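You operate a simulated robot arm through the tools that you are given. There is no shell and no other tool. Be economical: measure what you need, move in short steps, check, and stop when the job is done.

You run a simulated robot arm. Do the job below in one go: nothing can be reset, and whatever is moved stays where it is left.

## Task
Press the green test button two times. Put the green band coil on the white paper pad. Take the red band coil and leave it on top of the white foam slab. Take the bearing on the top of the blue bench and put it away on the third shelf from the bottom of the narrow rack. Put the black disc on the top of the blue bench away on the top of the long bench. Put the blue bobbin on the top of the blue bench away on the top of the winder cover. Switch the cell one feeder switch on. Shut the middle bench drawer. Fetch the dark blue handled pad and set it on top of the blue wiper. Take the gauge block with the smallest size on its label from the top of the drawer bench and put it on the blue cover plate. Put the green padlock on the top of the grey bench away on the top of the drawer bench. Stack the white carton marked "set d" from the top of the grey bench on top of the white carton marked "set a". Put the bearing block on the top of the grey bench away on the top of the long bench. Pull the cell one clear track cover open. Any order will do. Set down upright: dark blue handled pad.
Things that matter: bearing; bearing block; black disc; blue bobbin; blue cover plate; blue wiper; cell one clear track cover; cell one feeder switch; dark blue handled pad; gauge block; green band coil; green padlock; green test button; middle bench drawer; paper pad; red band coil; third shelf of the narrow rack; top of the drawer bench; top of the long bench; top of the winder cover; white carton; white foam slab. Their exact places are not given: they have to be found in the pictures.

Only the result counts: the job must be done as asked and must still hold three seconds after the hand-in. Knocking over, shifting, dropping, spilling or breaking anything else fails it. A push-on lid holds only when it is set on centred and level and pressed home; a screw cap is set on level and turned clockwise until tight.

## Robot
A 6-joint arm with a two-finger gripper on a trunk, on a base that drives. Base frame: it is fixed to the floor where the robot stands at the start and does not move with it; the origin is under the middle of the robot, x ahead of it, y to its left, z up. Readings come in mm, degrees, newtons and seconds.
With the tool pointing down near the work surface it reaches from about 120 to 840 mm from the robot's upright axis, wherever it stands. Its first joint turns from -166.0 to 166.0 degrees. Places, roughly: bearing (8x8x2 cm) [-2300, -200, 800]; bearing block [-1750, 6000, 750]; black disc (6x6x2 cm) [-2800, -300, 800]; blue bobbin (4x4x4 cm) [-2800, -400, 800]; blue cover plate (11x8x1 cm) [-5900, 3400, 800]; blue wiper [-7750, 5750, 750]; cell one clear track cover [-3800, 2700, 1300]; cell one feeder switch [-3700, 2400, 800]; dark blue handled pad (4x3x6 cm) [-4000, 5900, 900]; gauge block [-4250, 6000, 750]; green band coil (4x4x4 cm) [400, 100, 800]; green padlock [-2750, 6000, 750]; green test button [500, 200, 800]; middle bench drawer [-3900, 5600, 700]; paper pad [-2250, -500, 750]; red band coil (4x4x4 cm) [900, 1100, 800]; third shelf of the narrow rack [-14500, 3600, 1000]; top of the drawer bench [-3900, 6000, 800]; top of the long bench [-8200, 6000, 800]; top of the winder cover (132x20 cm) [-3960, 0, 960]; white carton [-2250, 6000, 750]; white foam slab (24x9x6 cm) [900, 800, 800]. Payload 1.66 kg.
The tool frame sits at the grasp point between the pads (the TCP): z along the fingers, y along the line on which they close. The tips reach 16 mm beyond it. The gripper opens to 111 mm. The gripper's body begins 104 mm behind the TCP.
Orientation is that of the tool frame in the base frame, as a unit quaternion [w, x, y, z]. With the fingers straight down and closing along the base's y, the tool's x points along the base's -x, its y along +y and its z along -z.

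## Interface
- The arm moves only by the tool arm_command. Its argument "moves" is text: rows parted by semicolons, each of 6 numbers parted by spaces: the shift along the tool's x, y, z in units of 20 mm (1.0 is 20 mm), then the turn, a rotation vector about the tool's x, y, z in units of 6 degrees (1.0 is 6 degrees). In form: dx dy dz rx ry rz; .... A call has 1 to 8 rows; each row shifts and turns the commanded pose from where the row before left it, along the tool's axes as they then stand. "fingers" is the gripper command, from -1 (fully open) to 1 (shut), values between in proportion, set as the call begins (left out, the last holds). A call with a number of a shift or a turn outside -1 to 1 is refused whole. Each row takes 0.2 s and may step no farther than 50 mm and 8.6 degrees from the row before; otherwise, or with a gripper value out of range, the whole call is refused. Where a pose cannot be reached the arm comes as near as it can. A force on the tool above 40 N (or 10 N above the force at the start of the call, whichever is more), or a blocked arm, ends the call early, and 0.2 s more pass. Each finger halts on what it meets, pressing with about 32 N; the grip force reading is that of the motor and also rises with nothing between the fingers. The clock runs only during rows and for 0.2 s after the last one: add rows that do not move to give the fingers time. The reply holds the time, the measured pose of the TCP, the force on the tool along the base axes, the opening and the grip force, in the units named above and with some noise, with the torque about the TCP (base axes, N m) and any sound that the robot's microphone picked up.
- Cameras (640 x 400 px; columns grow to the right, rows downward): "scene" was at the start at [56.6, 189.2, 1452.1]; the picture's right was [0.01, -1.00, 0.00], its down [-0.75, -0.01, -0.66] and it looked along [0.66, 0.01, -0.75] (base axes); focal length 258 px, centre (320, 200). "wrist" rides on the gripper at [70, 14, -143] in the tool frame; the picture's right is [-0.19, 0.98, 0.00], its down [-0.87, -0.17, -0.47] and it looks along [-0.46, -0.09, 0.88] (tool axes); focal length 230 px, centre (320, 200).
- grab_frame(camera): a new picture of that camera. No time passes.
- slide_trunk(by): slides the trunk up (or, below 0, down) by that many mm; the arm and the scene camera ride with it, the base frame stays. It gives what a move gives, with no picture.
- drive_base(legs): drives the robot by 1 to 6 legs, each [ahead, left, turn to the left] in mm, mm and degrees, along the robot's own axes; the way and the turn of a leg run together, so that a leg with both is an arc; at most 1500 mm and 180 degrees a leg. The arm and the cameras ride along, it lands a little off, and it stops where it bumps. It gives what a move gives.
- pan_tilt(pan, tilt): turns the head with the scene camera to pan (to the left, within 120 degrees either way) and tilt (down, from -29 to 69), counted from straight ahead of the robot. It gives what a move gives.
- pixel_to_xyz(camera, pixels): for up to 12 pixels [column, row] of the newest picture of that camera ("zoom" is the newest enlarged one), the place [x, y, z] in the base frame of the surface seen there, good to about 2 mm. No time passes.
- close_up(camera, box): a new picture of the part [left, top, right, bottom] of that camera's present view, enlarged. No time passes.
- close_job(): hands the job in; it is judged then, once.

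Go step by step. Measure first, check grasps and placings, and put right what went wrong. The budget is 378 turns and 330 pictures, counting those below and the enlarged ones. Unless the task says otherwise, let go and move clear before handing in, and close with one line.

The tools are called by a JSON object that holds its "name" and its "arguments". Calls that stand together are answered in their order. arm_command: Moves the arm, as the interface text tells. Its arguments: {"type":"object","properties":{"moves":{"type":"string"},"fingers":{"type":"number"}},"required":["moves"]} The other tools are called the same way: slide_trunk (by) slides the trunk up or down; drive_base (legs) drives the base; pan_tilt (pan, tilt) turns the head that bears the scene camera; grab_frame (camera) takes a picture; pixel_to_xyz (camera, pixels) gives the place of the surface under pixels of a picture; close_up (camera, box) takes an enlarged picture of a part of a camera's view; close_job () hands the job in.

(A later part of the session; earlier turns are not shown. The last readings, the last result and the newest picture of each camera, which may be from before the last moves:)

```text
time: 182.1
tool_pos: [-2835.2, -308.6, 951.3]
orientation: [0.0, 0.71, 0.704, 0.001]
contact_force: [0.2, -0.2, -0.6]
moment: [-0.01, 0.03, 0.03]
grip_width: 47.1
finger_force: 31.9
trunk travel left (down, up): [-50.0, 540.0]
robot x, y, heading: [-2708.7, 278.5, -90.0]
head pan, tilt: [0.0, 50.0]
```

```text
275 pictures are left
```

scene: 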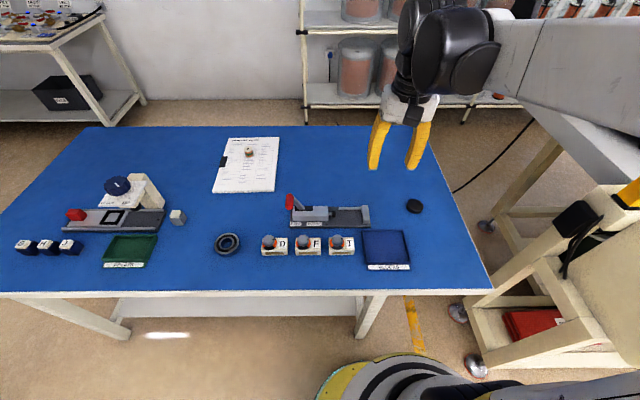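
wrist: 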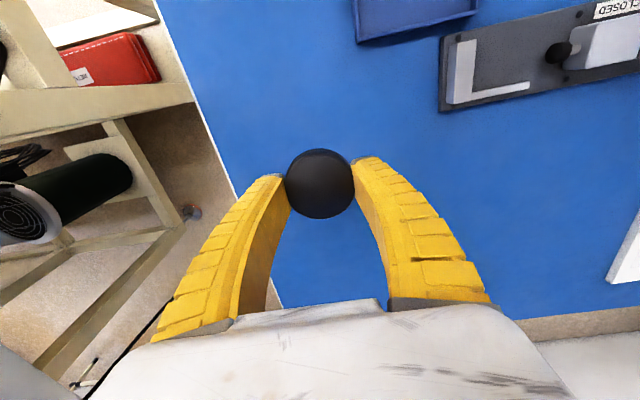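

Disc held. Retract, back off, turn to +y and look ahead toward the back wall benches.

{"name": "arm_command", "arguments": {"moves": "1 0 -0.5 0 0 0; 1 0 -0.5 0 0 0; 1 0 -0.5 0 0 0; 1 0 -0.5 0 0 0; 1 0.5 -0.5 0 0 0; 1 0.5 -0.5 0 0 0; 1 0.5 0 0 0 0; 1 0.5 0 0 0 0"}}

{"name": "drive_base", "arguments": {"legs": [[-500, 0, 0], [0, 0, 180], [800, 0, 0]]}}

{"name": "pan_tilt", "arguments": {"pan": 0, "tilt": 15}}

{"name": "grab_frame", "arguments": {"camera": "scene"}}

{"name": "pan_tilt", "arguments": {"pan": 60, "tilt": 15}}

{"name": "grab_frame", "arguments": {"camera": "scene"}}

```text
time: 183.9
tool_pos: [-2794.6, -148.1, 1010.7]
orientation: [0.0, 0.709, 0.705, 0.0]
contact_force: [-0.3, -0.1, 0.4]
moment: [0.03, 0.01, 0.01]
grip_width: 47.0
finger_force: 31.9
trunk travel left (down, up): [-50.0, 540.0]
robot x, y, heading: [-2708.6, 274.8, -90.5]
head pan, tilt: [0.0, 50.0]
```

```text
time: 198.1
tool_pos: [-2639.2, 1994.9, 1011.5]
orientation: [0.0, 0.713, -0.702, 0.0]
contact_force: [-0.6, -0.5, 0.2]
moment: [0.01, -0.02, 0.01]
grip_width: 45.5
finger_force: 32.6
trunk travel left (down, up): [-50.0, 540.0]
robot x, y, heading: [-2712.4, 1573.1, 91.0]
head pan, tilt: [0.0, 50.0]
```

```text
time: 199.1
tool_pos: [-2640.4, 1995.9, 1012.1]
orientation: [0.0, 0.713, -0.701, 0.0]
contact_force: [1.1, -0.6, 0.4]
moment: [-0.01, 0.0, 0.0]
grip_width: 45.6
finger_force: 32.0
trunk travel left (down, up): [-50.0, 540.0]
robot x, y, heading: [-2712.9, 1574.5, 91.1]
head pan, tilt: [0.0, 15.0]
```

```text
274 pictures are left
```

scene: 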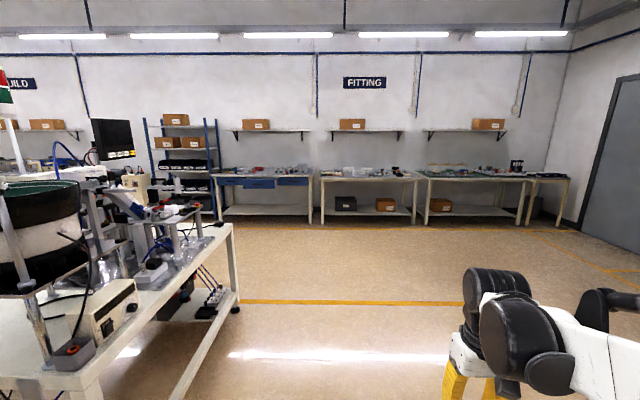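

```text
time: 200.4
tool_pos: [-2640.4, 1996.3, 1012.1]
orientation: [0.0, 0.713, -0.701, 0.0]
contact_force: [-0.2, -0.1, -0.5]
moment: [-0.01, 0.02, -0.02]
grip_width: 45.4
finger_force: 31.6
trunk travel left (down, up): [-50.0, 540.0]
robot x, y, heading: [-2715.2, 1567.5, 90.8]
head pan, tilt: [60.0, 15.0]
```

```text
273 pictures are left
```

scene: 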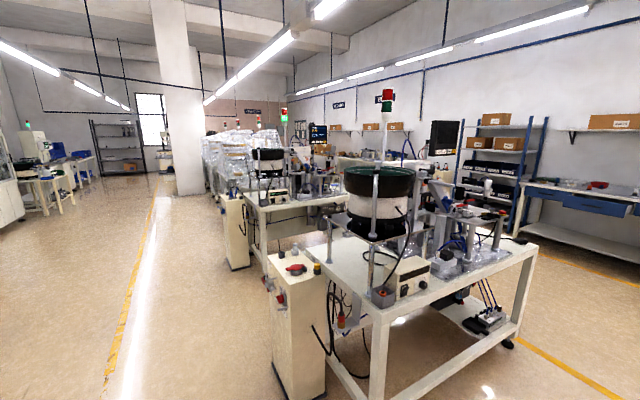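

Open floor to the north at x≈−2500. Drive up to y≈4300, turn west and look.

{"name": "drive_base", "arguments": {"legs": [[1400, -150, 0], [1400, 0, 0], [0, 0, 89]]}}

{"name": "pan_tilt", "arguments": {"pan": 0, "tilt": 15}}

{"name": "grab_frame", "arguments": {"camera": "scene"}}

{"name": "pan_tilt", "arguments": {"pan": -60, "tilt": 15}}

{"name": "grab_frame", "arguments": {"camera": "scene"}}

```text
time: 217.8
tool_pos: [-3069.5, 4468.2, 1010.3]
orientation: [-0.001, 1.0, 0.001, 0.0]
contact_force: [1.1, -0.5, -1.4]
moment: [-0.03, -0.04, 0.01]
grip_width: 44.8
finger_force: 32.2
trunk travel left (down, up): [-50.0, 540.0]
robot x, y, heading: [-2647.8, 4389.6, -179.9]
head pan, tilt: [60.0, 15.0]
```

```text
time: 219.2
tool_pos: [-3070.0, 4467.4, 1011.9]
orientation: [0.0, 1.0, 0.002, 0.0]
contact_force: [-0.1, -0.2, -0.1]
moment: [0.02, 0.01, -0.01]
grip_width: 44.9
finger_force: 32.3
trunk travel left (down, up): [-50.0, 540.0]
robot x, y, heading: [-2645.4, 4390.7, -179.8]
head pan, tilt: [0.0, 15.0]
```

```text
272 pictures are left
```

scene: 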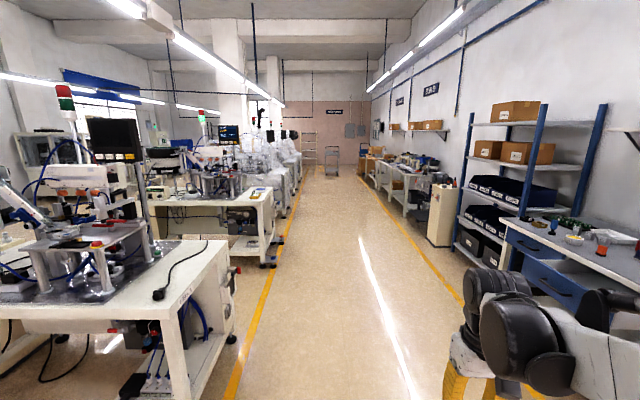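

```text
time: 220.4
tool_pos: [-3070.4, 4468.1, 1011.2]
orientation: [0.0, 1.0, 0.001, 0.0]
contact_force: [0.4, 0.1, -0.7]
moment: [0.01, 0.0, -0.02]
grip_width: 45.1
finger_force: 31.8
trunk travel left (down, up): [-50.0, 540.0]
robot x, y, heading: [-2645.8, 4389.1, -179.6]
head pan, tilt: [-60.0, 15.0]
```

```text
271 pictures are left
```

scene: 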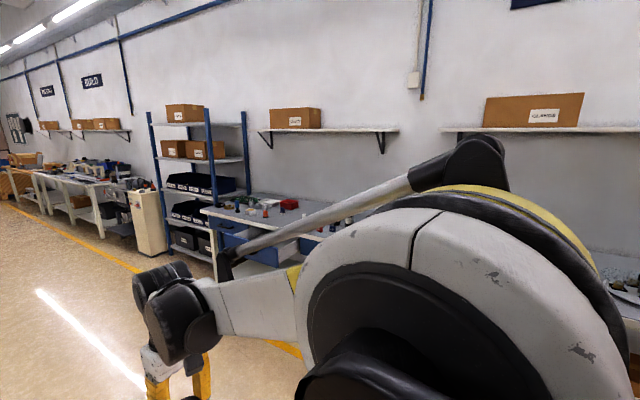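

Clear aisle going west. Drive 5.5 m west along y≈4450.

{"name": "drive_base", "arguments": {"legs": [[1400, -40, 0], [1400, 0, 0], [1400, 0, 0], [1200, 0, 0], [0, 0, -90]]}}

{"name": "pan_tilt", "arguments": {"pan": 0, "tilt": 25}}

{"name": "grab_frame", "arguments": {"camera": "scene"}}

```text
time: 249.9
tool_pos: [-7929.9, 4983.4, 1009.7]
orientation: [-0.001, -0.7, 0.714, 0.0]
contact_force: [-0.2, 0.7, -1.0]
moment: [0.02, -0.02, 0.04]
grip_width: 44.5
finger_force: 32.2
trunk travel left (down, up): [-50.0, 540.0]
robot x, y, heading: [-8019.0, 4560.8, 88.6]
head pan, tilt: [-60.0, 15.0]
```

```text
time: 251.2
tool_pos: [-7929.2, 4982.5, 1011.7]
orientation: [0.0, -0.699, 0.715, -0.001]
contact_force: [0.3, 1.5, -1.3]
moment: [-0.01, -0.01, -0.02]
grip_width: 44.7
finger_force: 31.9
trunk travel left (down, up): [-50.0, 540.0]
robot x, y, heading: [-8021.3, 4559.8, 88.3]
head pan, tilt: [0.0, 25.0]
```

```text
270 pictures are left
```

scene: 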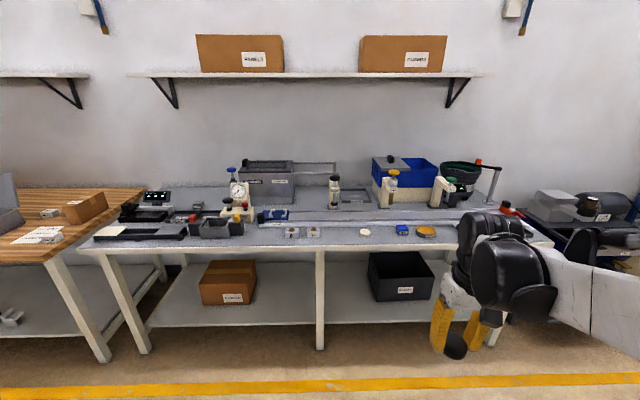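

This grey bench should be the long bench. Measure extents and objects and zoom.

{"name": "pixel_to_xyz", "arguments": {"camera": "scene", "pixels": [[85, 248], [550, 240], [130, 190], [350, 232], [365, 232], [402, 230], [427, 232], [300, 232], [460, 235], [320, 240], [275, 215], [340, 222]]}}

{"name": "close_up", "arguments": {"camera": "scene", "box": [80, 140, 300, 270]}}

{"name": "close_up", "arguments": {"camera": "scene", "box": [280, 140, 480, 260]}}

```text
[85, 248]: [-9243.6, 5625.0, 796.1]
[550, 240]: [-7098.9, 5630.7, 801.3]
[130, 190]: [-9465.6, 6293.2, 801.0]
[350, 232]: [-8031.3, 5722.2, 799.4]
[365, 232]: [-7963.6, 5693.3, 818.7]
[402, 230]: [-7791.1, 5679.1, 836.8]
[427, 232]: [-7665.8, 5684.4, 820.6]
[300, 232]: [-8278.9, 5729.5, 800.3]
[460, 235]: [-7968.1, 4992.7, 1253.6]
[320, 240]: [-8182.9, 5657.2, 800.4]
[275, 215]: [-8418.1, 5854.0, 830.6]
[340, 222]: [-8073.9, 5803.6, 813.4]
```

```text
2.91 times, centred on (190, 205) of scene
```

zoom: 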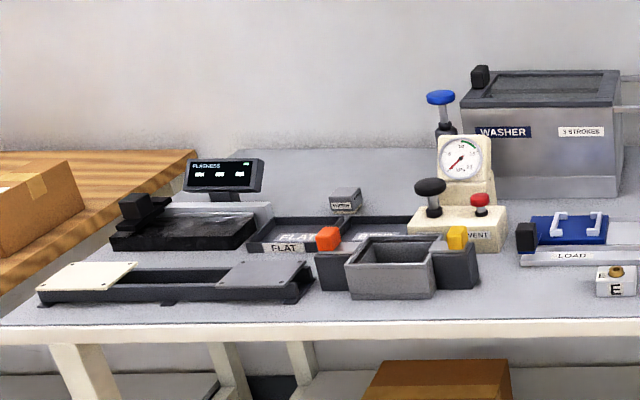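

```text
3.20 times, centred on (380, 200) of scene
```

zoom: 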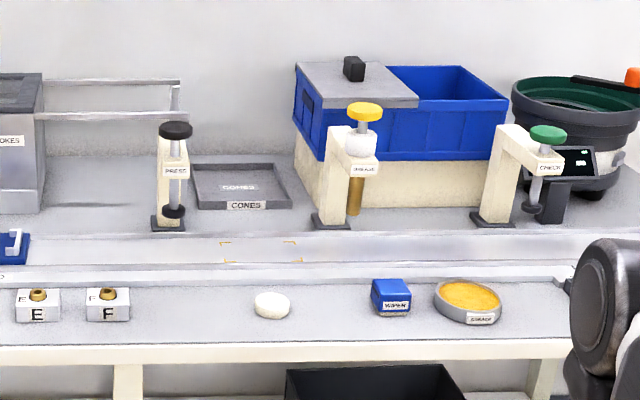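

Free spot on the front strip at about (−8090,5690), between block F and the white puck. Approach.

{"name": "drive_base", "arguments": {"legs": [[670, 60, 1.5]]}}

{"name": "pan_tilt", "arguments": {"pan": 0, "tilt": 50}}

{"name": "grab_frame", "arguments": {"camera": "scene"}}

```text
time: 254.9
tool_pos: [-7994.0, 5652.5, 1009.9]
orientation: [0.0, 0.708, -0.706, 0.001]
contact_force: [-0.5, -0.1, -0.6]
moment: [0.01, -0.03, 0.01]
grip_width: 44.7
finger_force: 31.7
trunk travel left (down, up): [-50.0, 540.0]
robot x, y, heading: [-8072.4, 5229.4, 89.9]
head pan, tilt: [0.0, 25.0]
```

```text
time: 255.8
tool_pos: [-7993.0, 5652.5, 1011.2]
orientation: [0.0, 0.708, -0.706, 0.0]
contact_force: [0.1, 0.6, 0.5]
moment: [-0.02, -0.05, -0.01]
grip_width: 44.3
finger_force: 31.7
trunk travel left (down, up): [-50.0, 540.0]
robot x, y, heading: [-8073.6, 5229.0, 90.6]
head pan, tilt: [0.0, 50.0]
```

```text
267 pictures are left
```

scene: 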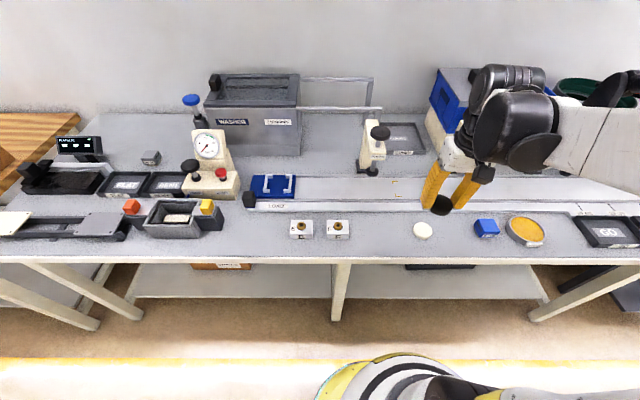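

{"name": "pixel_to_xyz", "arguments": {"camera": "scene", "pixels": [[380, 232], [380, 222], [380, 245], [380, 252], [350, 232], [414, 231], [423, 230], [487, 226], [270, 235], [526, 231], [380, 212]]}}

```text
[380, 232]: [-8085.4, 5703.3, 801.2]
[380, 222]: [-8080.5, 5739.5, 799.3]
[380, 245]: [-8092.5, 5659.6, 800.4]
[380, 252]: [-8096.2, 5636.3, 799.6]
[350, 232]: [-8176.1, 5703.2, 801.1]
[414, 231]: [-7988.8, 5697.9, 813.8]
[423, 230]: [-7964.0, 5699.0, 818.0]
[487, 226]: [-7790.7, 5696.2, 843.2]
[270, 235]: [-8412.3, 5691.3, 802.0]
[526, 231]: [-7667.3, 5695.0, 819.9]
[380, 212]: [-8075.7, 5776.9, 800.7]
```

Place at (−8083,5700). Move and lower.

{"name": "arm_command", "arguments": {"moves": "-0.8 1 1 0 0 0; -0.8 1 1 0 0 0; -0.8 1 1 0 0 0; 0 1 1 0 0 0; 0 0.5 1 0 0 0; 0 0 1 0 0 0; 0 0 1 0 0 0; 0 0 1 0 0 0"}}

{"name": "arm_command", "arguments": {"moves": "0 0 0.7 0 0 0; 0 0 0.3 0 0 0; 0 0 0.15 0 0 0; 0 0 0 0 0 0"}}

```text
time: 257.6
tool_pos: [-8084.0, 5699.5, 850.2]
orientation: [-0.001, 0.708, -0.706, 0.0]
contact_force: [-0.7, 0.2, -0.3]
moment: [0.02, -0.03, 0.0]
grip_width: 44.4
finger_force: 32.3
trunk travel left (down, up): [-50.0, 540.0]
robot x, y, heading: [-8071.0, 5230.1, 90.4]
head pan, tilt: [0.0, 50.0]
```

```text
time: 258.6
tool_pos: [-8083.5, 5699.9, 826.0]
orientation: [0.0, 0.709, -0.706, 0.0]
contact_force: [0.9, 0.6, -0.3]
moment: [0.01, 0.04, -0.02]
grip_width: 44.4
finger_force: 32.1
trunk travel left (down, up): [-50.0, 540.0]
robot x, y, heading: [-8069.1, 5227.7, 90.2]
head pan, tilt: [0.0, 50.0]
```

{"name": "arm_command", "arguments": {"moves": "0 0 0.1 0 0 0; 0 0 0.08 0 0 0; 0 0 0 0 0 0"}}

{"name": "close_up", "arguments": {"camera": "scene", "box": [320, 170, 440, 260]}}

```text
time: 259.4
tool_pos: [-8083.4, 5699.2, 824.4]
orientation: [0.001, 0.709, -0.706, 0.0]
contact_force: [-0.3, 0.5, -0.2]
moment: [-0.03, 0.0, -0.02]
grip_width: 44.4
finger_force: 32.0
trunk travel left (down, up): [-50.0, 540.0]
robot x, y, heading: [-8067.7, 5228.8, 90.4]
head pan, tilt: [0.0, 50.0]
```

```text
4.44 times, centred on (380, 215) of scene
```

zoom: 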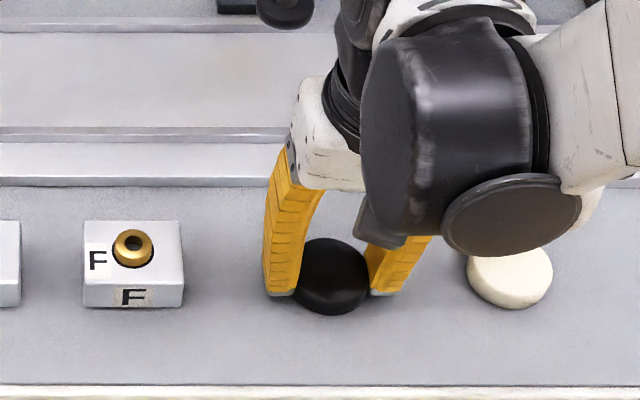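

{"name": "arm_command", "arguments": {"moves": "0 0 0.1 0 0 0; 0 0 0.07 0 0 0; 0 0 0.07 0 0 0; 0 0 0 0 0 0"}}

```text
time: 260.4
tool_pos: [-8083.6, 5699.4, 819.4]
orientation: [-0.001, 0.708, -0.706, 0.0]
contact_force: [0.5, 0.2, 22.6]
moment: [-0.03, -0.01, -0.03]
grip_width: 47.7
finger_force: 31.6
trunk travel left (down, up): [-50.0, 540.0]
robot x, y, heading: [-8071.4, 5230.9, 90.2]
head pan, tilt: [0.0, 50.0]
```

Contact. Release, lift, and look at the wrist view.

{"name": "arm_command", "arguments": {"moves": "0 0 0 0 0 0; 0 0 0 0 0 0", "fingers": -0.3}}

{"name": "arm_command", "arguments": {"moves": "0 0 -0.5 0 0 0; 0 0 -1 0 0 0; 0 0 -1 0 0 0; 0 0 -1 0 0 0; 0 0 -1 0 0 0; 0 0 -1 0 0 0; 1 0 -1 0 0 0; 1 0 -1 0 0 0"}}

{"name": "grab_frame", "arguments": {"camera": "scene"}}

```text
time: 261.0
tool_pos: [-8082.7, 5700.2, 818.8]
orientation: [0.0, 0.709, -0.706, 0.0]
contact_force: [-0.6, 0.0, 0.1]
moment: [0.0, 0.0, -0.01]
grip_width: 74.0
finger_force: 1.2
trunk travel left (down, up): [-50.0, 540.0]
robot x, y, heading: [-8070.3, 5225.7, 90.5]
head pan, tilt: [0.0, 50.0]
```

```text
time: 262.8
tool_pos: [-8083.3, 5658.0, 969.3]
orientation: [0.0, 0.708, -0.706, -0.001]
contact_force: [-0.7, 0.3, 0.5]
moment: [0.02, 0.0, 0.03]
grip_width: 74.0
finger_force: 1.6
trunk travel left (down, up): [-50.0, 540.0]
robot x, y, heading: [-8069.8, 5229.0, 90.1]
head pan, tilt: [0.0, 50.0]
```

```text
265 pictures are left
```

scene: 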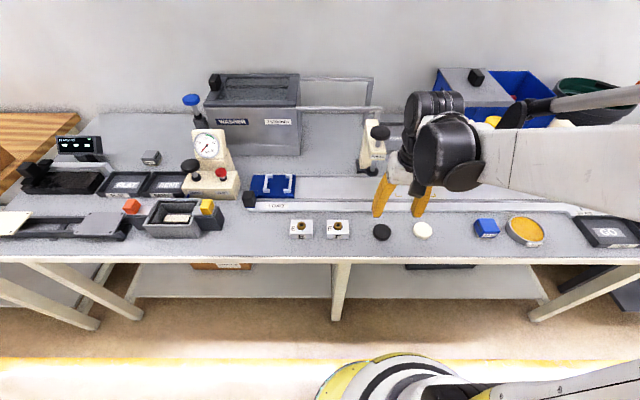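

Disc is on the long bench. Now to the drawer bench: back off, drive sideways 4.1 m to +x.

{"name": "drive_base", "arguments": {"legs": [[-650, 0, 0], [0, -1400, 0], [0, -1400, 0], [0, -1300, 0]]}}

{"name": "pan_tilt", "arguments": {"pan": 0, "tilt": 25}}

{"name": "grab_frame", "arguments": {"camera": "scene"}}

```text
time: 285.8
tool_pos: [-3978.2, 5060.1, 969.3]
orientation: [0.0, 0.715, -0.699, -0.001]
contact_force: [-0.3, -0.7, -0.1]
moment: [0.0, -0.02, -0.02]
grip_width: 73.9
finger_force: 1.1
trunk travel left (down, up): [-50.0, 540.0]
robot x, y, heading: [-3957.4, 4630.4, 91.1]
head pan, tilt: [0.0, 50.0]
```

```text
time: 286.7
tool_pos: [-3978.5, 5059.1, 969.1]
orientation: [-0.001, 0.715, -0.699, 0.0]
contact_force: [0.5, 0.4, -0.2]
moment: [0.02, -0.01, 0.01]
grip_width: 73.8
finger_force: 1.0
trunk travel left (down, up): [-50.0, 540.0]
robot x, y, heading: [-3958.1, 4629.8, 91.4]
head pan, tilt: [0.0, 25.0]
```

```text
264 pictures are left
```

scene: 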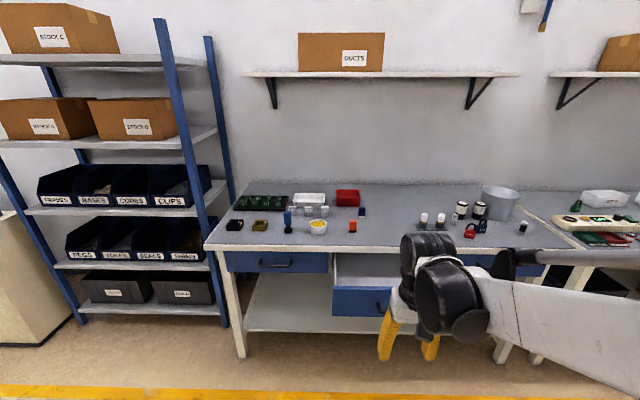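

Zoom in on the drawer bench top and measure the drawer.

{"name": "close_up", "arguments": {"camera": "scene", "box": [200, 170, 400, 320]}}

{"name": "close_up", "arguments": {"camera": "scene", "box": [390, 170, 640, 300]}}

{"name": "pixel_to_xyz", "arguments": {"camera": "scene", "pixels": [[340, 300], [380, 303], [350, 268], [270, 262], [215, 248], [240, 195], [362, 212], [288, 218], [287, 230], [352, 226], [440, 218], [360, 240]]}}

```text
2.67 times, centred on (300, 245) of scene
```

zoom: 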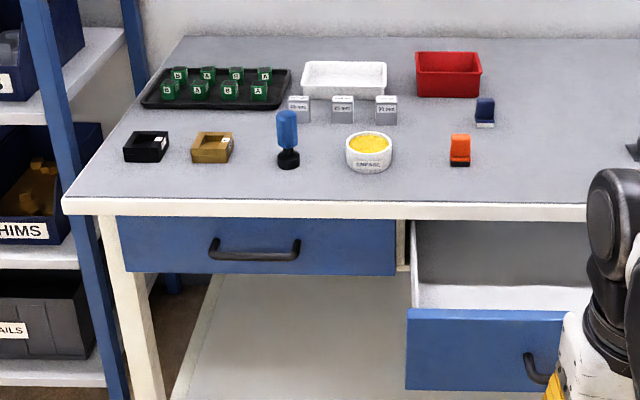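

```text
2.56 times, centred on (515, 235) of scene
```

zoom: 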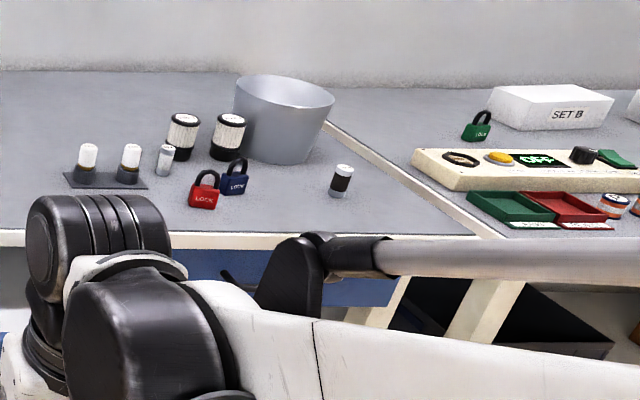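

```text
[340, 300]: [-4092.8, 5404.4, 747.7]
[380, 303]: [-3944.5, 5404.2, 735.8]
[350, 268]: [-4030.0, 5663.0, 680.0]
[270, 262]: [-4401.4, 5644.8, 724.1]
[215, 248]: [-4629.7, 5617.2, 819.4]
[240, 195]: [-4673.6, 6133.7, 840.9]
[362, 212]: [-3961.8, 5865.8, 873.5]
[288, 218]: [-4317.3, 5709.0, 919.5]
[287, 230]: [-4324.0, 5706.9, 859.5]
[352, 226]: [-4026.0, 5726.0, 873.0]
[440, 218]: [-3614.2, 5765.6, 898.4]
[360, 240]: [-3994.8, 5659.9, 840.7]
```

Dark blue handled pad at (−3962,5866); the middle drawer face is at y 5404, open ~240 mm. I'll shut it first: close fingers and tilt them forward 48°.

{"name": "arm_command", "arguments": {"moves": "0 0 0 0 -1 0; 0 0 0 0 -1 0; 0 0 0 0 -1 0; 0 0 0 0 -1 0; 0 0 0 0 -1 0; 0 0 0 0 -1 0; 0 0 0 0 -1 0; 0 0 0 0 -1 0", "fingers": 1}}

{"name": "close_up", "arguments": {"camera": "scene", "box": [300, 230, 480, 340]}}

```text
time: 288.5
tool_pos: [-3977.6, 5060.6, 967.6]
orientation: [-0.285, 0.653, -0.638, -0.292]
contact_force: [0.1, -1.1, 0.4]
moment: [-0.03, 0.0, -0.01]
grip_width: 0.0
finger_force: 28.7
trunk travel left (down, up): [-50.0, 540.0]
robot x, y, heading: [-3956.4, 4628.9, 91.3]
head pan, tilt: [0.0, 25.0]
```

```text
3.56 times, centred on (390, 285) of scene
```

zoom: 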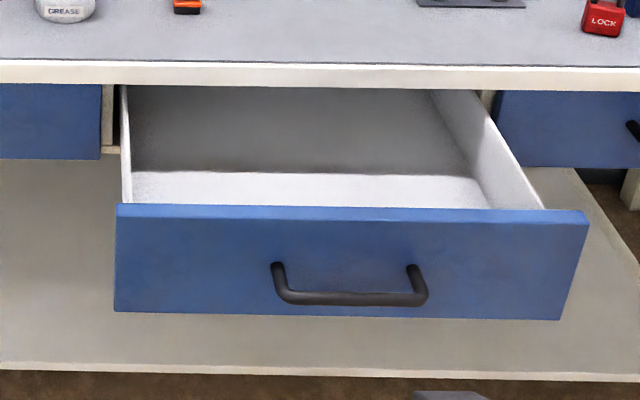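

{"name": "pixel_to_xyz", "arguments": {"camera": "zoom", "pixels": [[120, 212], [585, 220], [120, 305], [560, 315], [350, 230], [350, 298], [200, 260], [340, 255], [300, 75], [300, 62], [50, 120]]}}

{"name": "grab_frame", "arguments": {"camera": "scene"}}

```text
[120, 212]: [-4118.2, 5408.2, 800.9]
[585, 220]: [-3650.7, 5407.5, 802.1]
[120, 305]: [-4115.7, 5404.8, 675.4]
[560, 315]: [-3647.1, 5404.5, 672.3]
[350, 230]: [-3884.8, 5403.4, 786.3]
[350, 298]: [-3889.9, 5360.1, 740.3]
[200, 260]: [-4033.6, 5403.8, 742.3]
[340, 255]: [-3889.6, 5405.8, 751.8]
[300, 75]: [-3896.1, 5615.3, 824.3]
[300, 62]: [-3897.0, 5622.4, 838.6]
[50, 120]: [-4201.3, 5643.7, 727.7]
```

```text
260 pictures are left
```

scene: 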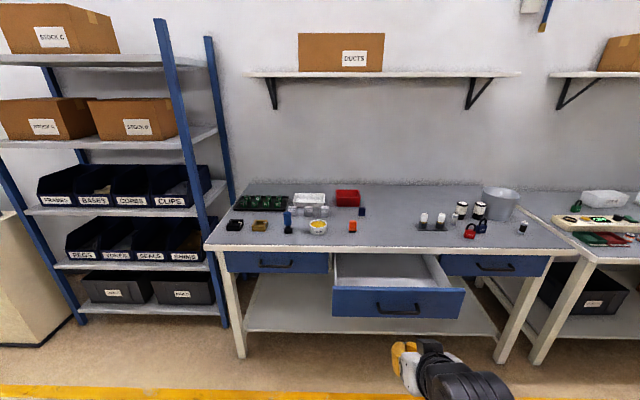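

Drawer centre x≈−3885, face z 675–800, closed plane y≈5644. Lower the fingers to z≈750, then drive closer.

{"name": "arm_command", "arguments": {"moves": "1 0 0.9 0 0 0; 1 0 0.9 0 0 0; 1 0 0.9 0 0 0; 1 0 0.9 0 0 0; 1 0 0.9 0 0 0; 1 0 0.9 0 0 0; 1 0 0.9 0 0 0; 1 0 0.9 0 0 0"}}

{"name": "drive_base", "arguments": {"legs": [[290, 20, 0]]}}

{"name": "grab_frame", "arguments": {"camera": "scene"}}

```text
time: 290.3
tool_pos: [-3978.7, 5069.4, 920.5]
orientation: [-0.284, 0.653, -0.639, -0.291]
contact_force: [-0.3, 0.1, -0.2]
moment: [-0.01, 0.01, -0.01]
grip_width: 0.0
finger_force: 28.4
out of reach, approached as far as the arm can: row 2, 3, 4, 5, 6, 7, 8
trunk travel left (down, up): [-50.0, 540.0]
robot x, y, heading: [-3959.6, 4629.0, 91.3]
head pan, tilt: [0.0, 25.0]
```

```text
time: 292.3
tool_pos: [-4005.3, 5357.7, 920.9]
orientation: [-0.284, 0.654, -0.639, -0.29]
contact_force: [0.0, 0.0, 0.6]
moment: [-0.04, 0.04, -0.01]
grip_width: 0.1
finger_force: 28.4
trunk travel left (down, up): [-50.0, 540.0]
robot x, y, heading: [-3986.8, 4914.6, 91.4]
head pan, tilt: [0.0, 25.0]
```

```text
259 pictures are left
```

scene: 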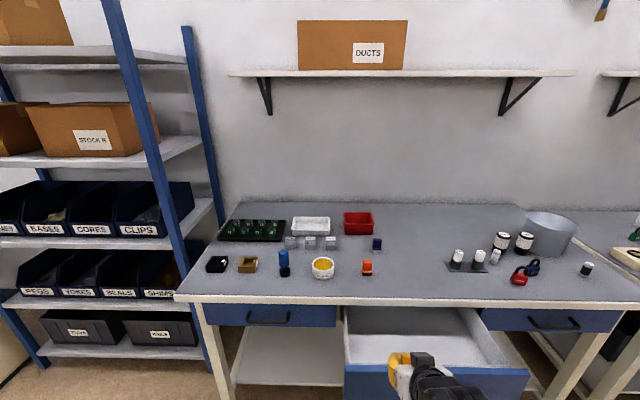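

Near-and-low is out of reach. Lower the trunk 50, back up 250, and stretch the arm further out instead.

{"name": "drive_base", "arguments": {"legs": [[-300, 0, -1.3]]}}

{"name": "slide_trunk", "arguments": {"by": -50}}

{"name": "arm_command", "arguments": {"moves": "-0.6 0 0.9 0 0 0; -0.6 0 0.9 0 0 0; -0.6 0 0.9 0 0 0; -0.6 0 0.9 0 0 0; -0.6 0 0.9 0 0 0; 0.3 0 1 0 0 0; 0.3 0 1 0 0 0; 0.3 0 1 0 0 0"}}

```text
time: 294.3
tool_pos: [-3990.6, 5051.3, 920.8]
orientation: [-0.287, 0.648, -0.645, -0.288]
contact_force: [0.0, 0.0, 0.0]
moment: [0.02, 0.03, 0.0]
grip_width: 0.1
finger_force: 28.9
trunk travel left (down, up): [-50.0, 540.0]
robot x, y, heading: [-3982.9, 4613.0, 90.0]
head pan, tilt: [0.0, 25.0]
```

```text
time: 295.3
tool_pos: [-3992.2, 5051.5, 870.9]
orientation: [-0.287, 0.648, -0.645, -0.288]
contact_force: [-0.4, -0.3, -0.2]
moment: [0.0, -0.02, 0.0]
grip_width: 0.0
finger_force: 28.7
trunk travel left (down, up): [0.0, 590.0]
robot x, y, heading: [-3983.0, 4612.5, 90.1]
head pan, tilt: [0.0, 25.0]
```

```text
time: 297.1
tool_pos: [-3992.2, 5200.4, 818.7]
orientation: [-0.287, 0.647, -0.646, -0.287]
contact_force: [-0.1, 0.5, 1.3]
moment: [0.0, -0.02, 0.0]
grip_width: 0.0
finger_force: 28.7
out of reach, approached as far as the arm can: row 7, 8
trunk travel left (down, up): [0.0, 590.0]
robot x, y, heading: [-3983.7, 4613.6, 90.2]
head pan, tilt: [0.0, 25.0]
```

Extend further forward and down.

{"name": "arm_command", "arguments": {"moves": "-0.67 0 0.74 0 0 0; -0.67 0 0.74 0 0 0; -0.67 0 0.74 0 0 0; -0.67 0 0.74 0 0 0; 0.74 0 0.67 0 0 0; 0.74 0 0.67 0 0 0; 0.74 0 0.67 0 0 0; 0.74 0 0.67 0 0 0"}}

```text
time: 298.9
tool_pos: [-3993.8, 5289.2, 743.1]
orientation: [-0.286, 0.648, -0.645, -0.287]
contact_force: [0.4, 0.2, 1.1]
moment: [-0.01, -0.03, 0.01]
grip_width: 0.0
finger_force: 28.8
out of reach, approached as far as the arm can: row 8
trunk travel left (down, up): [0.0, 590.0]
robot x, y, heading: [-3980.1, 4609.6, 89.8]
head pan, tilt: [0.0, 25.0]
```

TCP at z 743, tip at y≈5301. Now drive forward; contact expected after about 100 mm.

{"name": "drive_base", "arguments": {"legs": [[160, 0, 0]]}}

{"name": "grab_frame", "arguments": {"camera": "scene"}}

```text
time: 300.3
tool_pos: [-3991.9, 5447.0, 743.6]
orientation: [-0.286, 0.647, -0.646, -0.287]
contact_force: [0.1, -0.4, 0.1]
moment: [0.0, 0.02, 0.03]
grip_width: 0.0
finger_force: 28.2
trunk travel left (down, up): [0.0, 590.0]
robot x, y, heading: [-3983.2, 4766.3, 90.3]
head pan, tilt: [0.0, 25.0]
```

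```text
258 pictures are left
```

scene: 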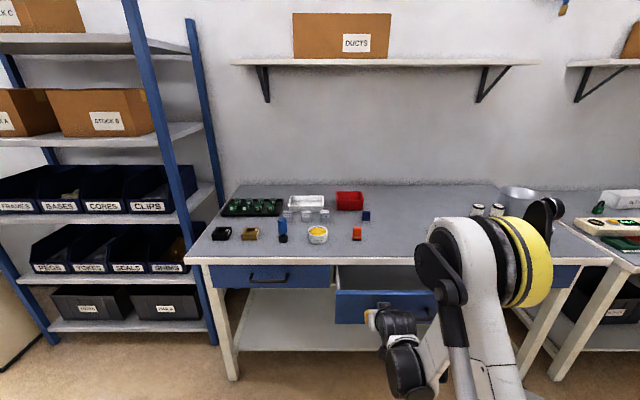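

Drawer is moving. Check the elbow height against the bench items before continuing.

{"name": "pixel_to_xyz", "arguments": {"camera": "scene", "pixels": [[525, 250], [460, 240], [430, 280], [545, 220], [520, 300], [375, 295], [375, 310]]}}

{"name": "drive_base", "arguments": {"legs": [[120, 0, 0]]}}

{"name": "grab_frame", "arguments": {"camera": "scene"}}

```text
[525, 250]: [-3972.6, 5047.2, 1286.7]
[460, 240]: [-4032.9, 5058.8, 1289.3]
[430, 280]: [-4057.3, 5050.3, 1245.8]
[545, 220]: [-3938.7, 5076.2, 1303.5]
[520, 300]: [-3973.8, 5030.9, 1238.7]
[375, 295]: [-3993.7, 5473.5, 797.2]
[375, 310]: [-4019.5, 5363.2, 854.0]
```

```text
time: 301.5
tool_pos: [-3989.6, 5566.6, 743.2]
orientation: [0.287, -0.646, 0.647, 0.286]
contact_force: [0.2, 0.4, 0.6]
moment: [0.04, 0.03, 0.01]
grip_width: 0.0
finger_force: 29.1
trunk travel left (down, up): [0.0, 590.0]
robot x, y, heading: [-3980.8, 4888.0, 89.9]
head pan, tilt: [0.0, 25.0]
```

```text
257 pictures are left
```

scene: 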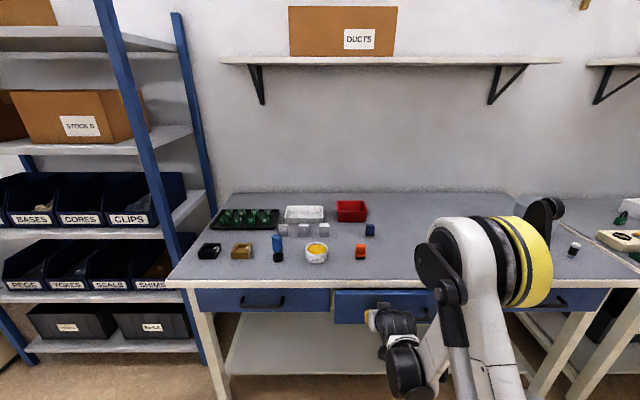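

65 mm to go. Drive 58 more, then finish gently.

{"name": "drive_base", "arguments": {"legs": [[58, 0, 0]]}}

{"name": "arm_command", "arguments": {"moves": "-0.1 0 0.1 0 0 0; -0.1 0 0.1 0 0 0; -0.1 0 0.1 0 0 0; 0 0 0 0 0 0"}}

{"name": "close_up", "arguments": {"camera": "scene", "box": [170, 230, 450, 390]}}

```text
time: 302.5
tool_pos: [-3990.7, 5622.2, 744.6]
orientation: [0.287, -0.645, 0.648, 0.285]
contact_force: [0.0, -0.3, -0.2]
moment: [0.0, -0.01, 0.05]
grip_width: 0.0
finger_force: 28.5
trunk travel left (down, up): [0.0, 590.0]
robot x, y, heading: [-3981.8, 4944.3, 90.0]
head pan, tilt: [0.0, 25.0]
```

```text
time: 303.5
tool_pos: [-3989.1, 5630.1, 742.8]
orientation: [0.286, -0.646, 0.647, 0.286]
contact_force: [-0.1, -8.5, -2.6]
moment: [-0.02, -0.02, 0.05]
grip_width: 6.0
finger_force: 28.4
trunk travel left (down, up): [0.0, 590.0]
robot x, y, heading: [-3980.5, 4943.6, 89.8]
head pan, tilt: [0.0, 25.0]
```

```text
2.29 times, centred on (310, 310) of scene
```

zoom: 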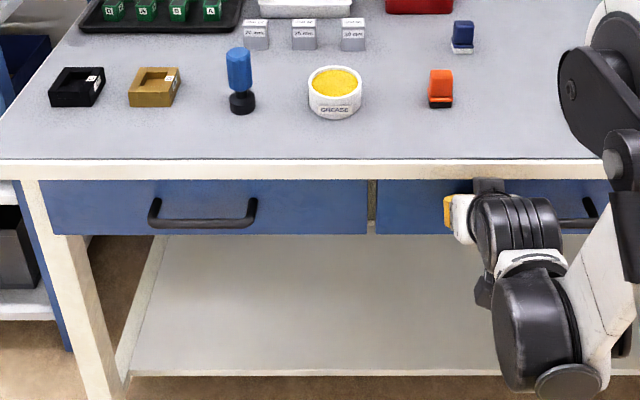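

Force rises to 8.5 N with the tip at y≈5642. Push a bit more to be sure.

{"name": "arm_command", "arguments": {"moves": "-0.1 0 0.1 0 0 0; -0.1 0 0.1 0 0 0; 0 0 0 0 0 0"}}

{"name": "pixel_to_xyz", "arguments": {"camera": "zoom", "pixels": [[395, 220], [415, 200], [340, 220], [100, 200], [420, 222]]}}

```text
time: 304.0
tool_pos: [-3990.1, 5631.1, 742.6]
orientation: [0.285, -0.647, 0.647, 0.285]
contact_force: [-0.5, -11.8, 4.3]
moment: [0.1, 0.0, -0.02]
grip_width: 5.7
finger_force: 28.3
trunk travel left (down, up): [0.0, 590.0]
robot x, y, heading: [-3982.6, 4946.2, 89.7]
head pan, tilt: [0.0, 25.0]
stopped in row 2: the force on the tool passed its limit at 45 N (the readings are from after the stop); the commanded pose is now the measured one
```

```text
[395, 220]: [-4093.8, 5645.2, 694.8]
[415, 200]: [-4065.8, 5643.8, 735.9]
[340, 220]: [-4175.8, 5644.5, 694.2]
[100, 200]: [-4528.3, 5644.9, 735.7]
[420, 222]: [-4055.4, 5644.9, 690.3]
```

Drawer flush at y 5645. Back away, raise and untilt the arm.

{"name": "drive_base", "arguments": {"legs": [[-250, 0, 0]]}}

{"name": "arm_command", "arguments": {"moves": "-1 0 -0.9 0 0 0; -1 0 -0.9 0 0 0; -1 0 -0.9 0 0 0; -1 0 -0.9 0 0 0; -1 0 -0.9 0 0 0; -1 0 -0.9 0 0 0; -1 0 -0.9 0 0 0; -1 0 -0.9 0 0 0"}}

{"name": "arm_command", "arguments": {"moves": "0 0 0 0 1 0; 0 0 0 0 1 0; 0 0 0 0 1 0; 0 0 0 0 1 0; 0 0 0 0 1 0; 0 0 0 0 1 0; 0 0 0 0 1 0; 0 0 0 0 1 0"}}

{"name": "close_up", "arguments": {"camera": "scene", "box": [190, 150, 430, 300]}}

```text
time: 305.8
tool_pos: [-3990.0, 5383.2, 741.3]
orientation: [0.285, -0.647, 0.647, 0.284]
contact_force: [0.4, -0.7, -0.2]
moment: [0.01, 0.02, 0.0]
grip_width: 0.1
finger_force: 28.7
trunk travel left (down, up): [0.0, 590.0]
robot x, y, heading: [-3985.6, 4694.7, 89.8]
head pan, tilt: [0.0, 25.0]
```

```text
time: 307.6
tool_pos: [-3990.0, 5385.4, 956.9]
orientation: [0.285, -0.647, 0.647, 0.284]
contact_force: [0.3, 0.3, 0.4]
moment: [-0.03, 0.0, 0.01]
grip_width: 0.0
finger_force: 28.4
trunk travel left (down, up): [0.0, 590.0]
robot x, y, heading: [-3979.6, 4692.9, 90.0]
head pan, tilt: [0.0, 25.0]
```

```text
time: 309.4
tool_pos: [-3990.2, 5385.2, 957.9]
orientation: [-0.004, -0.707, 0.707, -0.004]
contact_force: [0.3, -0.4, -0.1]
moment: [0.01, 0.0, -0.02]
grip_width: 0.1
finger_force: 28.3
trunk travel left (down, up): [0.0, 590.0]
robot x, y, heading: [-3980.6, 4697.1, 89.5]
head pan, tilt: [0.0, 25.0]
```

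```text
2.67 times, centred on (310, 225) of scene
```

zoom: 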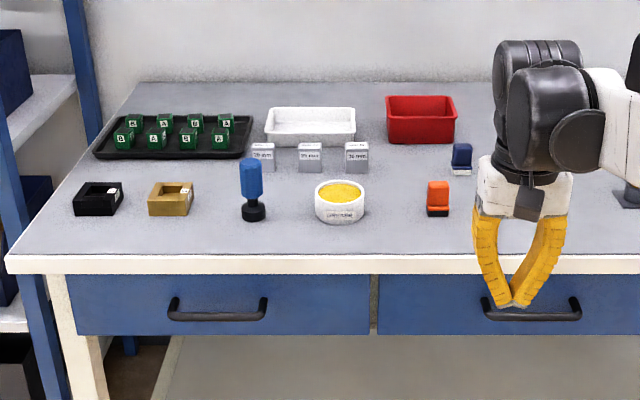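

Bench top z 840; drawer shut. Raise the trunk 50 and drive so the gripper is above the dark blue pad at (−3962,5866).

{"name": "slide_trunk", "arguments": {"by": 60}}

{"name": "drive_base", "arguments": {"legs": [[450, -25, 0]]}}

{"name": "arm_command", "arguments": {"moves": "0 0 0 0 0 0; 0 0 0 0 0 0", "fingers": -0.1}}

{"name": "grab_frame", "arguments": {"camera": "wrist"}}

{"name": "pan_tilt", "arguments": {"pan": 0, "tilt": 45}}

{"name": "grab_frame", "arguments": {"camera": "scene"}}

```text
time: 310.4
tool_pos: [-3989.7, 5385.1, 1016.2]
orientation: [-0.003, -0.706, 0.708, -0.004]
contact_force: [-0.4, -0.5, 0.3]
moment: [-0.01, -0.03, 0.0]
grip_width: 0.0
finger_force: 28.2
trunk travel left (down, up): [-60.0, 530.0]
robot x, y, heading: [-3984.2, 4693.1, 89.8]
head pan, tilt: [0.0, 25.0]
```

```text
time: 313.2
tool_pos: [-3964.0, 5837.5, 1017.3]
orientation: [-0.004, -0.706, 0.708, -0.004]
contact_force: [-0.4, -0.3, 0.8]
moment: [-0.04, 0.01, -0.01]
grip_width: 0.2
finger_force: 28.9
trunk travel left (down, up): [-60.0, 530.0]
robot x, y, heading: [-3958.7, 5146.1, 89.7]
head pan, tilt: [0.0, 25.0]
```

```text
time: 313.8
tool_pos: [-3963.0, 5835.4, 1017.6]
orientation: [-0.003, -0.706, 0.708, -0.005]
contact_force: [-0.2, 0.7, 0.0]
moment: [0.03, -0.01, 0.01]
grip_width: 63.0
finger_force: 1.2
trunk travel left (down, up): [-60.0, 530.0]
robot x, y, heading: [-3960.4, 5147.9, 89.9]
head pan, tilt: [0.0, 25.0]
```

```text
254 pictures are left
```

wrist: 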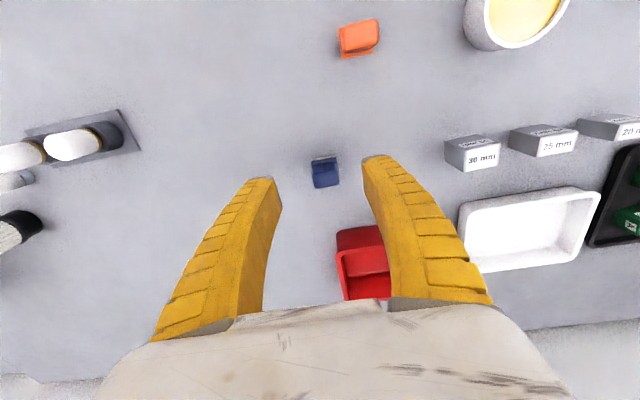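

```text
time: 314.6
tool_pos: [-3962.8, 5835.6, 1017.4]
orientation: [-0.004, -0.706, 0.708, -0.004]
contact_force: [1.2, 0.0, -0.3]
moment: [-0.02, 0.04, 0.0]
grip_width: 62.9
finger_force: 1.6
trunk travel left (down, up): [-60.0, 530.0]
robot x, y, heading: [-3954.0, 5142.4, 89.8]
head pan, tilt: [0.0, 45.0]
```

```text
253 pictures are left
```

scene: 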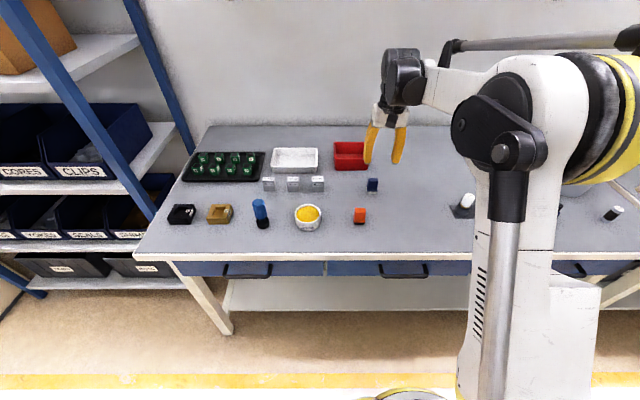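

Gauge labels read 30, 25, 20 mm. Zoom on the pad and blocks.

{"name": "close_up", "arguments": {"camera": "scene", "box": [250, 160, 400, 240]}}

{"name": "pixel_to_xyz", "arguments": {"camera": "wrist", "pixels": [[315, 172], [336, 170], [326, 160], [326, 184], [318, 185], [338, 182], [325, 172]]}}

{"name": "close_up", "arguments": {"camera": "wrist", "box": [250, 100, 640, 300]}}

```text
4.27 times, centred on (325, 200) of scene
```

zoom: 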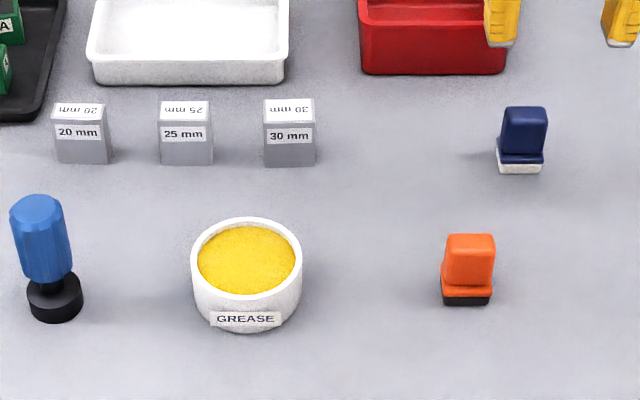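

```text
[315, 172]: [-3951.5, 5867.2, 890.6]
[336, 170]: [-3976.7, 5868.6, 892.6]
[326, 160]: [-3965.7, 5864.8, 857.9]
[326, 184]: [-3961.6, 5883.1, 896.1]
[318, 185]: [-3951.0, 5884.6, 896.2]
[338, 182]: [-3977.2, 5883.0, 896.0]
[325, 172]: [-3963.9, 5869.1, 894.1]
```

```text
1.64 times, centred on (445, 200) of wrist
```

zoom: 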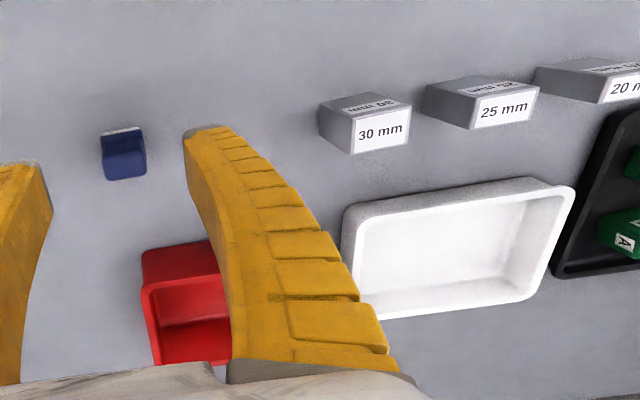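

Smallest is the 20 mm block. First the pad: handle centre ≈(−3964,5877), top 896. Descend on it (levelling the small tilt).

{"name": "arm_command", "arguments": {"moves": "-1 0 1 0 -0.11 0; -1 0 1 0 0 0; -0.1 0 1 0 0 0; 0 0 1 0 0 0; 0 0 0 0 0 0"}}

{"name": "close_up", "arguments": {"camera": "wrist", "box": [220, 90, 420, 230]}}

```text
time: 315.8
tool_pos: [-3963.9, 5878.3, 937.4]
orientation: [0.001, -0.706, 0.708, 0.0]
contact_force: [-0.1, 0.0, 0.0]
moment: [-0.05, 0.01, -0.01]
grip_width: 63.1
finger_force: 1.3
trunk travel left (down, up): [-60.0, 530.0]
robot x, y, heading: [-3957.4, 5143.8, 89.7]
head pan, tilt: [0.0, 45.0]
```

```text
2.86 times, centred on (320, 160) of wrist
```

zoom: 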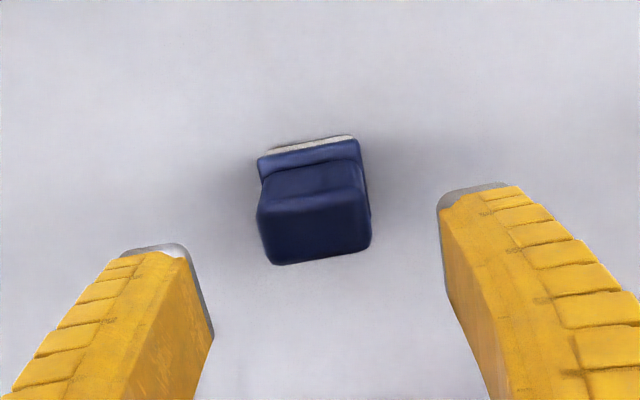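

{"name": "pixel_to_xyz", "arguments": {"camera": "zoom", "pixels": [[265, 210], [365, 200], [315, 175], [280, 260], [365, 245], [320, 225], [320, 250]]}}

```text
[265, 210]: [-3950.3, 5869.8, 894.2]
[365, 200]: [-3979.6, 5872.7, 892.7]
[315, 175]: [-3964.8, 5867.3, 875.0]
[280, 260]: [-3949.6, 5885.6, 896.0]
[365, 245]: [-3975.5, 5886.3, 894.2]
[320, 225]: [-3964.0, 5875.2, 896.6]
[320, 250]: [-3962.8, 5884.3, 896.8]
```

Centred. Descend to 880 and grip.

{"name": "arm_command", "arguments": {"moves": "0 0 1 0 0 0; 0 0 1 0 0 0; 0 0 0.85 0 0 0; 0 0 0 0 0 0"}}

{"name": "arm_command", "arguments": {"moves": "0 0 0 0 0 0; 0 0 0 0 0 0; 0 0 0 0 0 0", "fingers": 1}}

{"name": "arm_command", "arguments": {"moves": "0 0 -0.5 0 0 0; 0 0 -1 0 0 0; 0 0 -1 0 0 0; 0 0 -1 0 0 0; 0 0 -1 0 0 0; 0 0 -1 0 0 0; 0 0 -1 0 0 0"}}

{"name": "close_up", "arguments": {"camera": "wrist", "box": [220, 100, 420, 240]}}

{"name": "grab_frame", "arguments": {"camera": "scene"}}

```text
time: 316.8
tool_pos: [-3961.8, 5878.5, 881.4]
orientation: [0.0, -0.706, 0.709, 0.0]
contact_force: [0.0, 1.3, 0.0]
moment: [0.0, -0.04, 0.01]
grip_width: 62.9
finger_force: 1.1
trunk travel left (down, up): [-60.0, 530.0]
robot x, y, heading: [-3959.8, 5147.4, 89.9]
head pan, tilt: [0.0, 45.0]
```

```text
time: 317.6
tool_pos: [-3962.4, 5878.3, 880.6]
orientation: [0.0, -0.706, 0.708, 0.001]
contact_force: [0.4, 3.6, 9.9]
moment: [0.13, -0.03, 0.0]
grip_width: 29.3
finger_force: 32.1
trunk travel left (down, up): [-60.0, 530.0]
robot x, y, heading: [-3953.8, 5147.2, 90.0]
head pan, tilt: [0.0, 45.0]
```

```text
time: 319.2
tool_pos: [-3962.3, 5879.7, 1010.7]
orientation: [0.001, -0.705, 0.709, 0.0]
contact_force: [0.1, -0.1, -0.3]
moment: [0.01, -0.02, -0.01]
grip_width: 27.0
finger_force: 32.2
trunk travel left (down, up): [-60.0, 530.0]
robot x, y, heading: [-3952.9, 5148.0, 89.7]
head pan, tilt: [0.0, 45.0]
```

```text
2.86 times, centred on (320, 170) of wrist
```

zoom: 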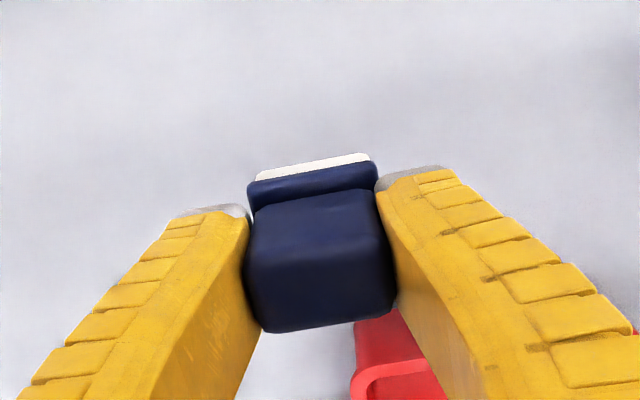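

```text
248 pictures are left
```

scene: 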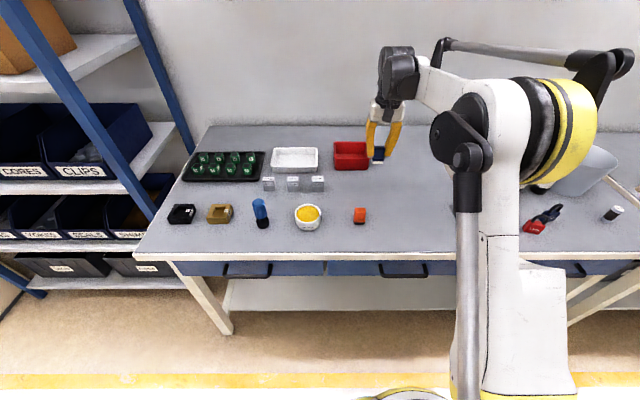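

Pad held. Back away and drive west to the long bench at x≈−7790.

{"name": "drive_base", "arguments": {"legs": [[-600, 0, 0], [0, 1300, 0], [0, 1300, 0], [0, 1230, 0]]}}

{"name": "grab_frame", "arguments": {"camera": "scene"}}

```text
time: 340.6
tool_pos: [-7756.2, 5324.2, 1009.4]
orientation: [0.001, -0.7, 0.714, 0.001]
contact_force: [-0.2, 0.6, -0.3]
moment: [-0.02, 0.01, 0.01]
grip_width: 27.0
finger_force: 32.1
trunk travel left (down, up): [-60.0, 530.0]
robot x, y, heading: [-7762.0, 4588.8, 88.7]
head pan, tilt: [0.0, 45.0]
```

```text
247 pictures are left
```

scene: 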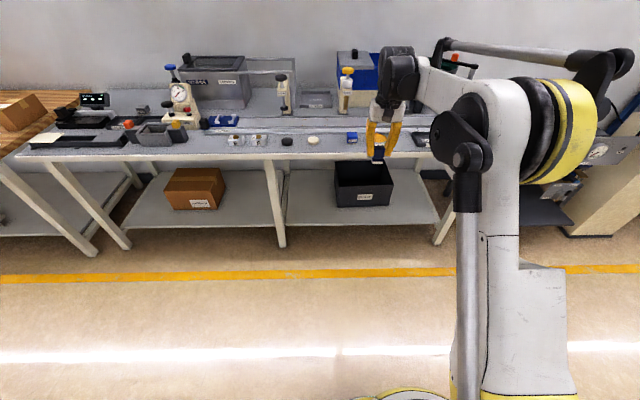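

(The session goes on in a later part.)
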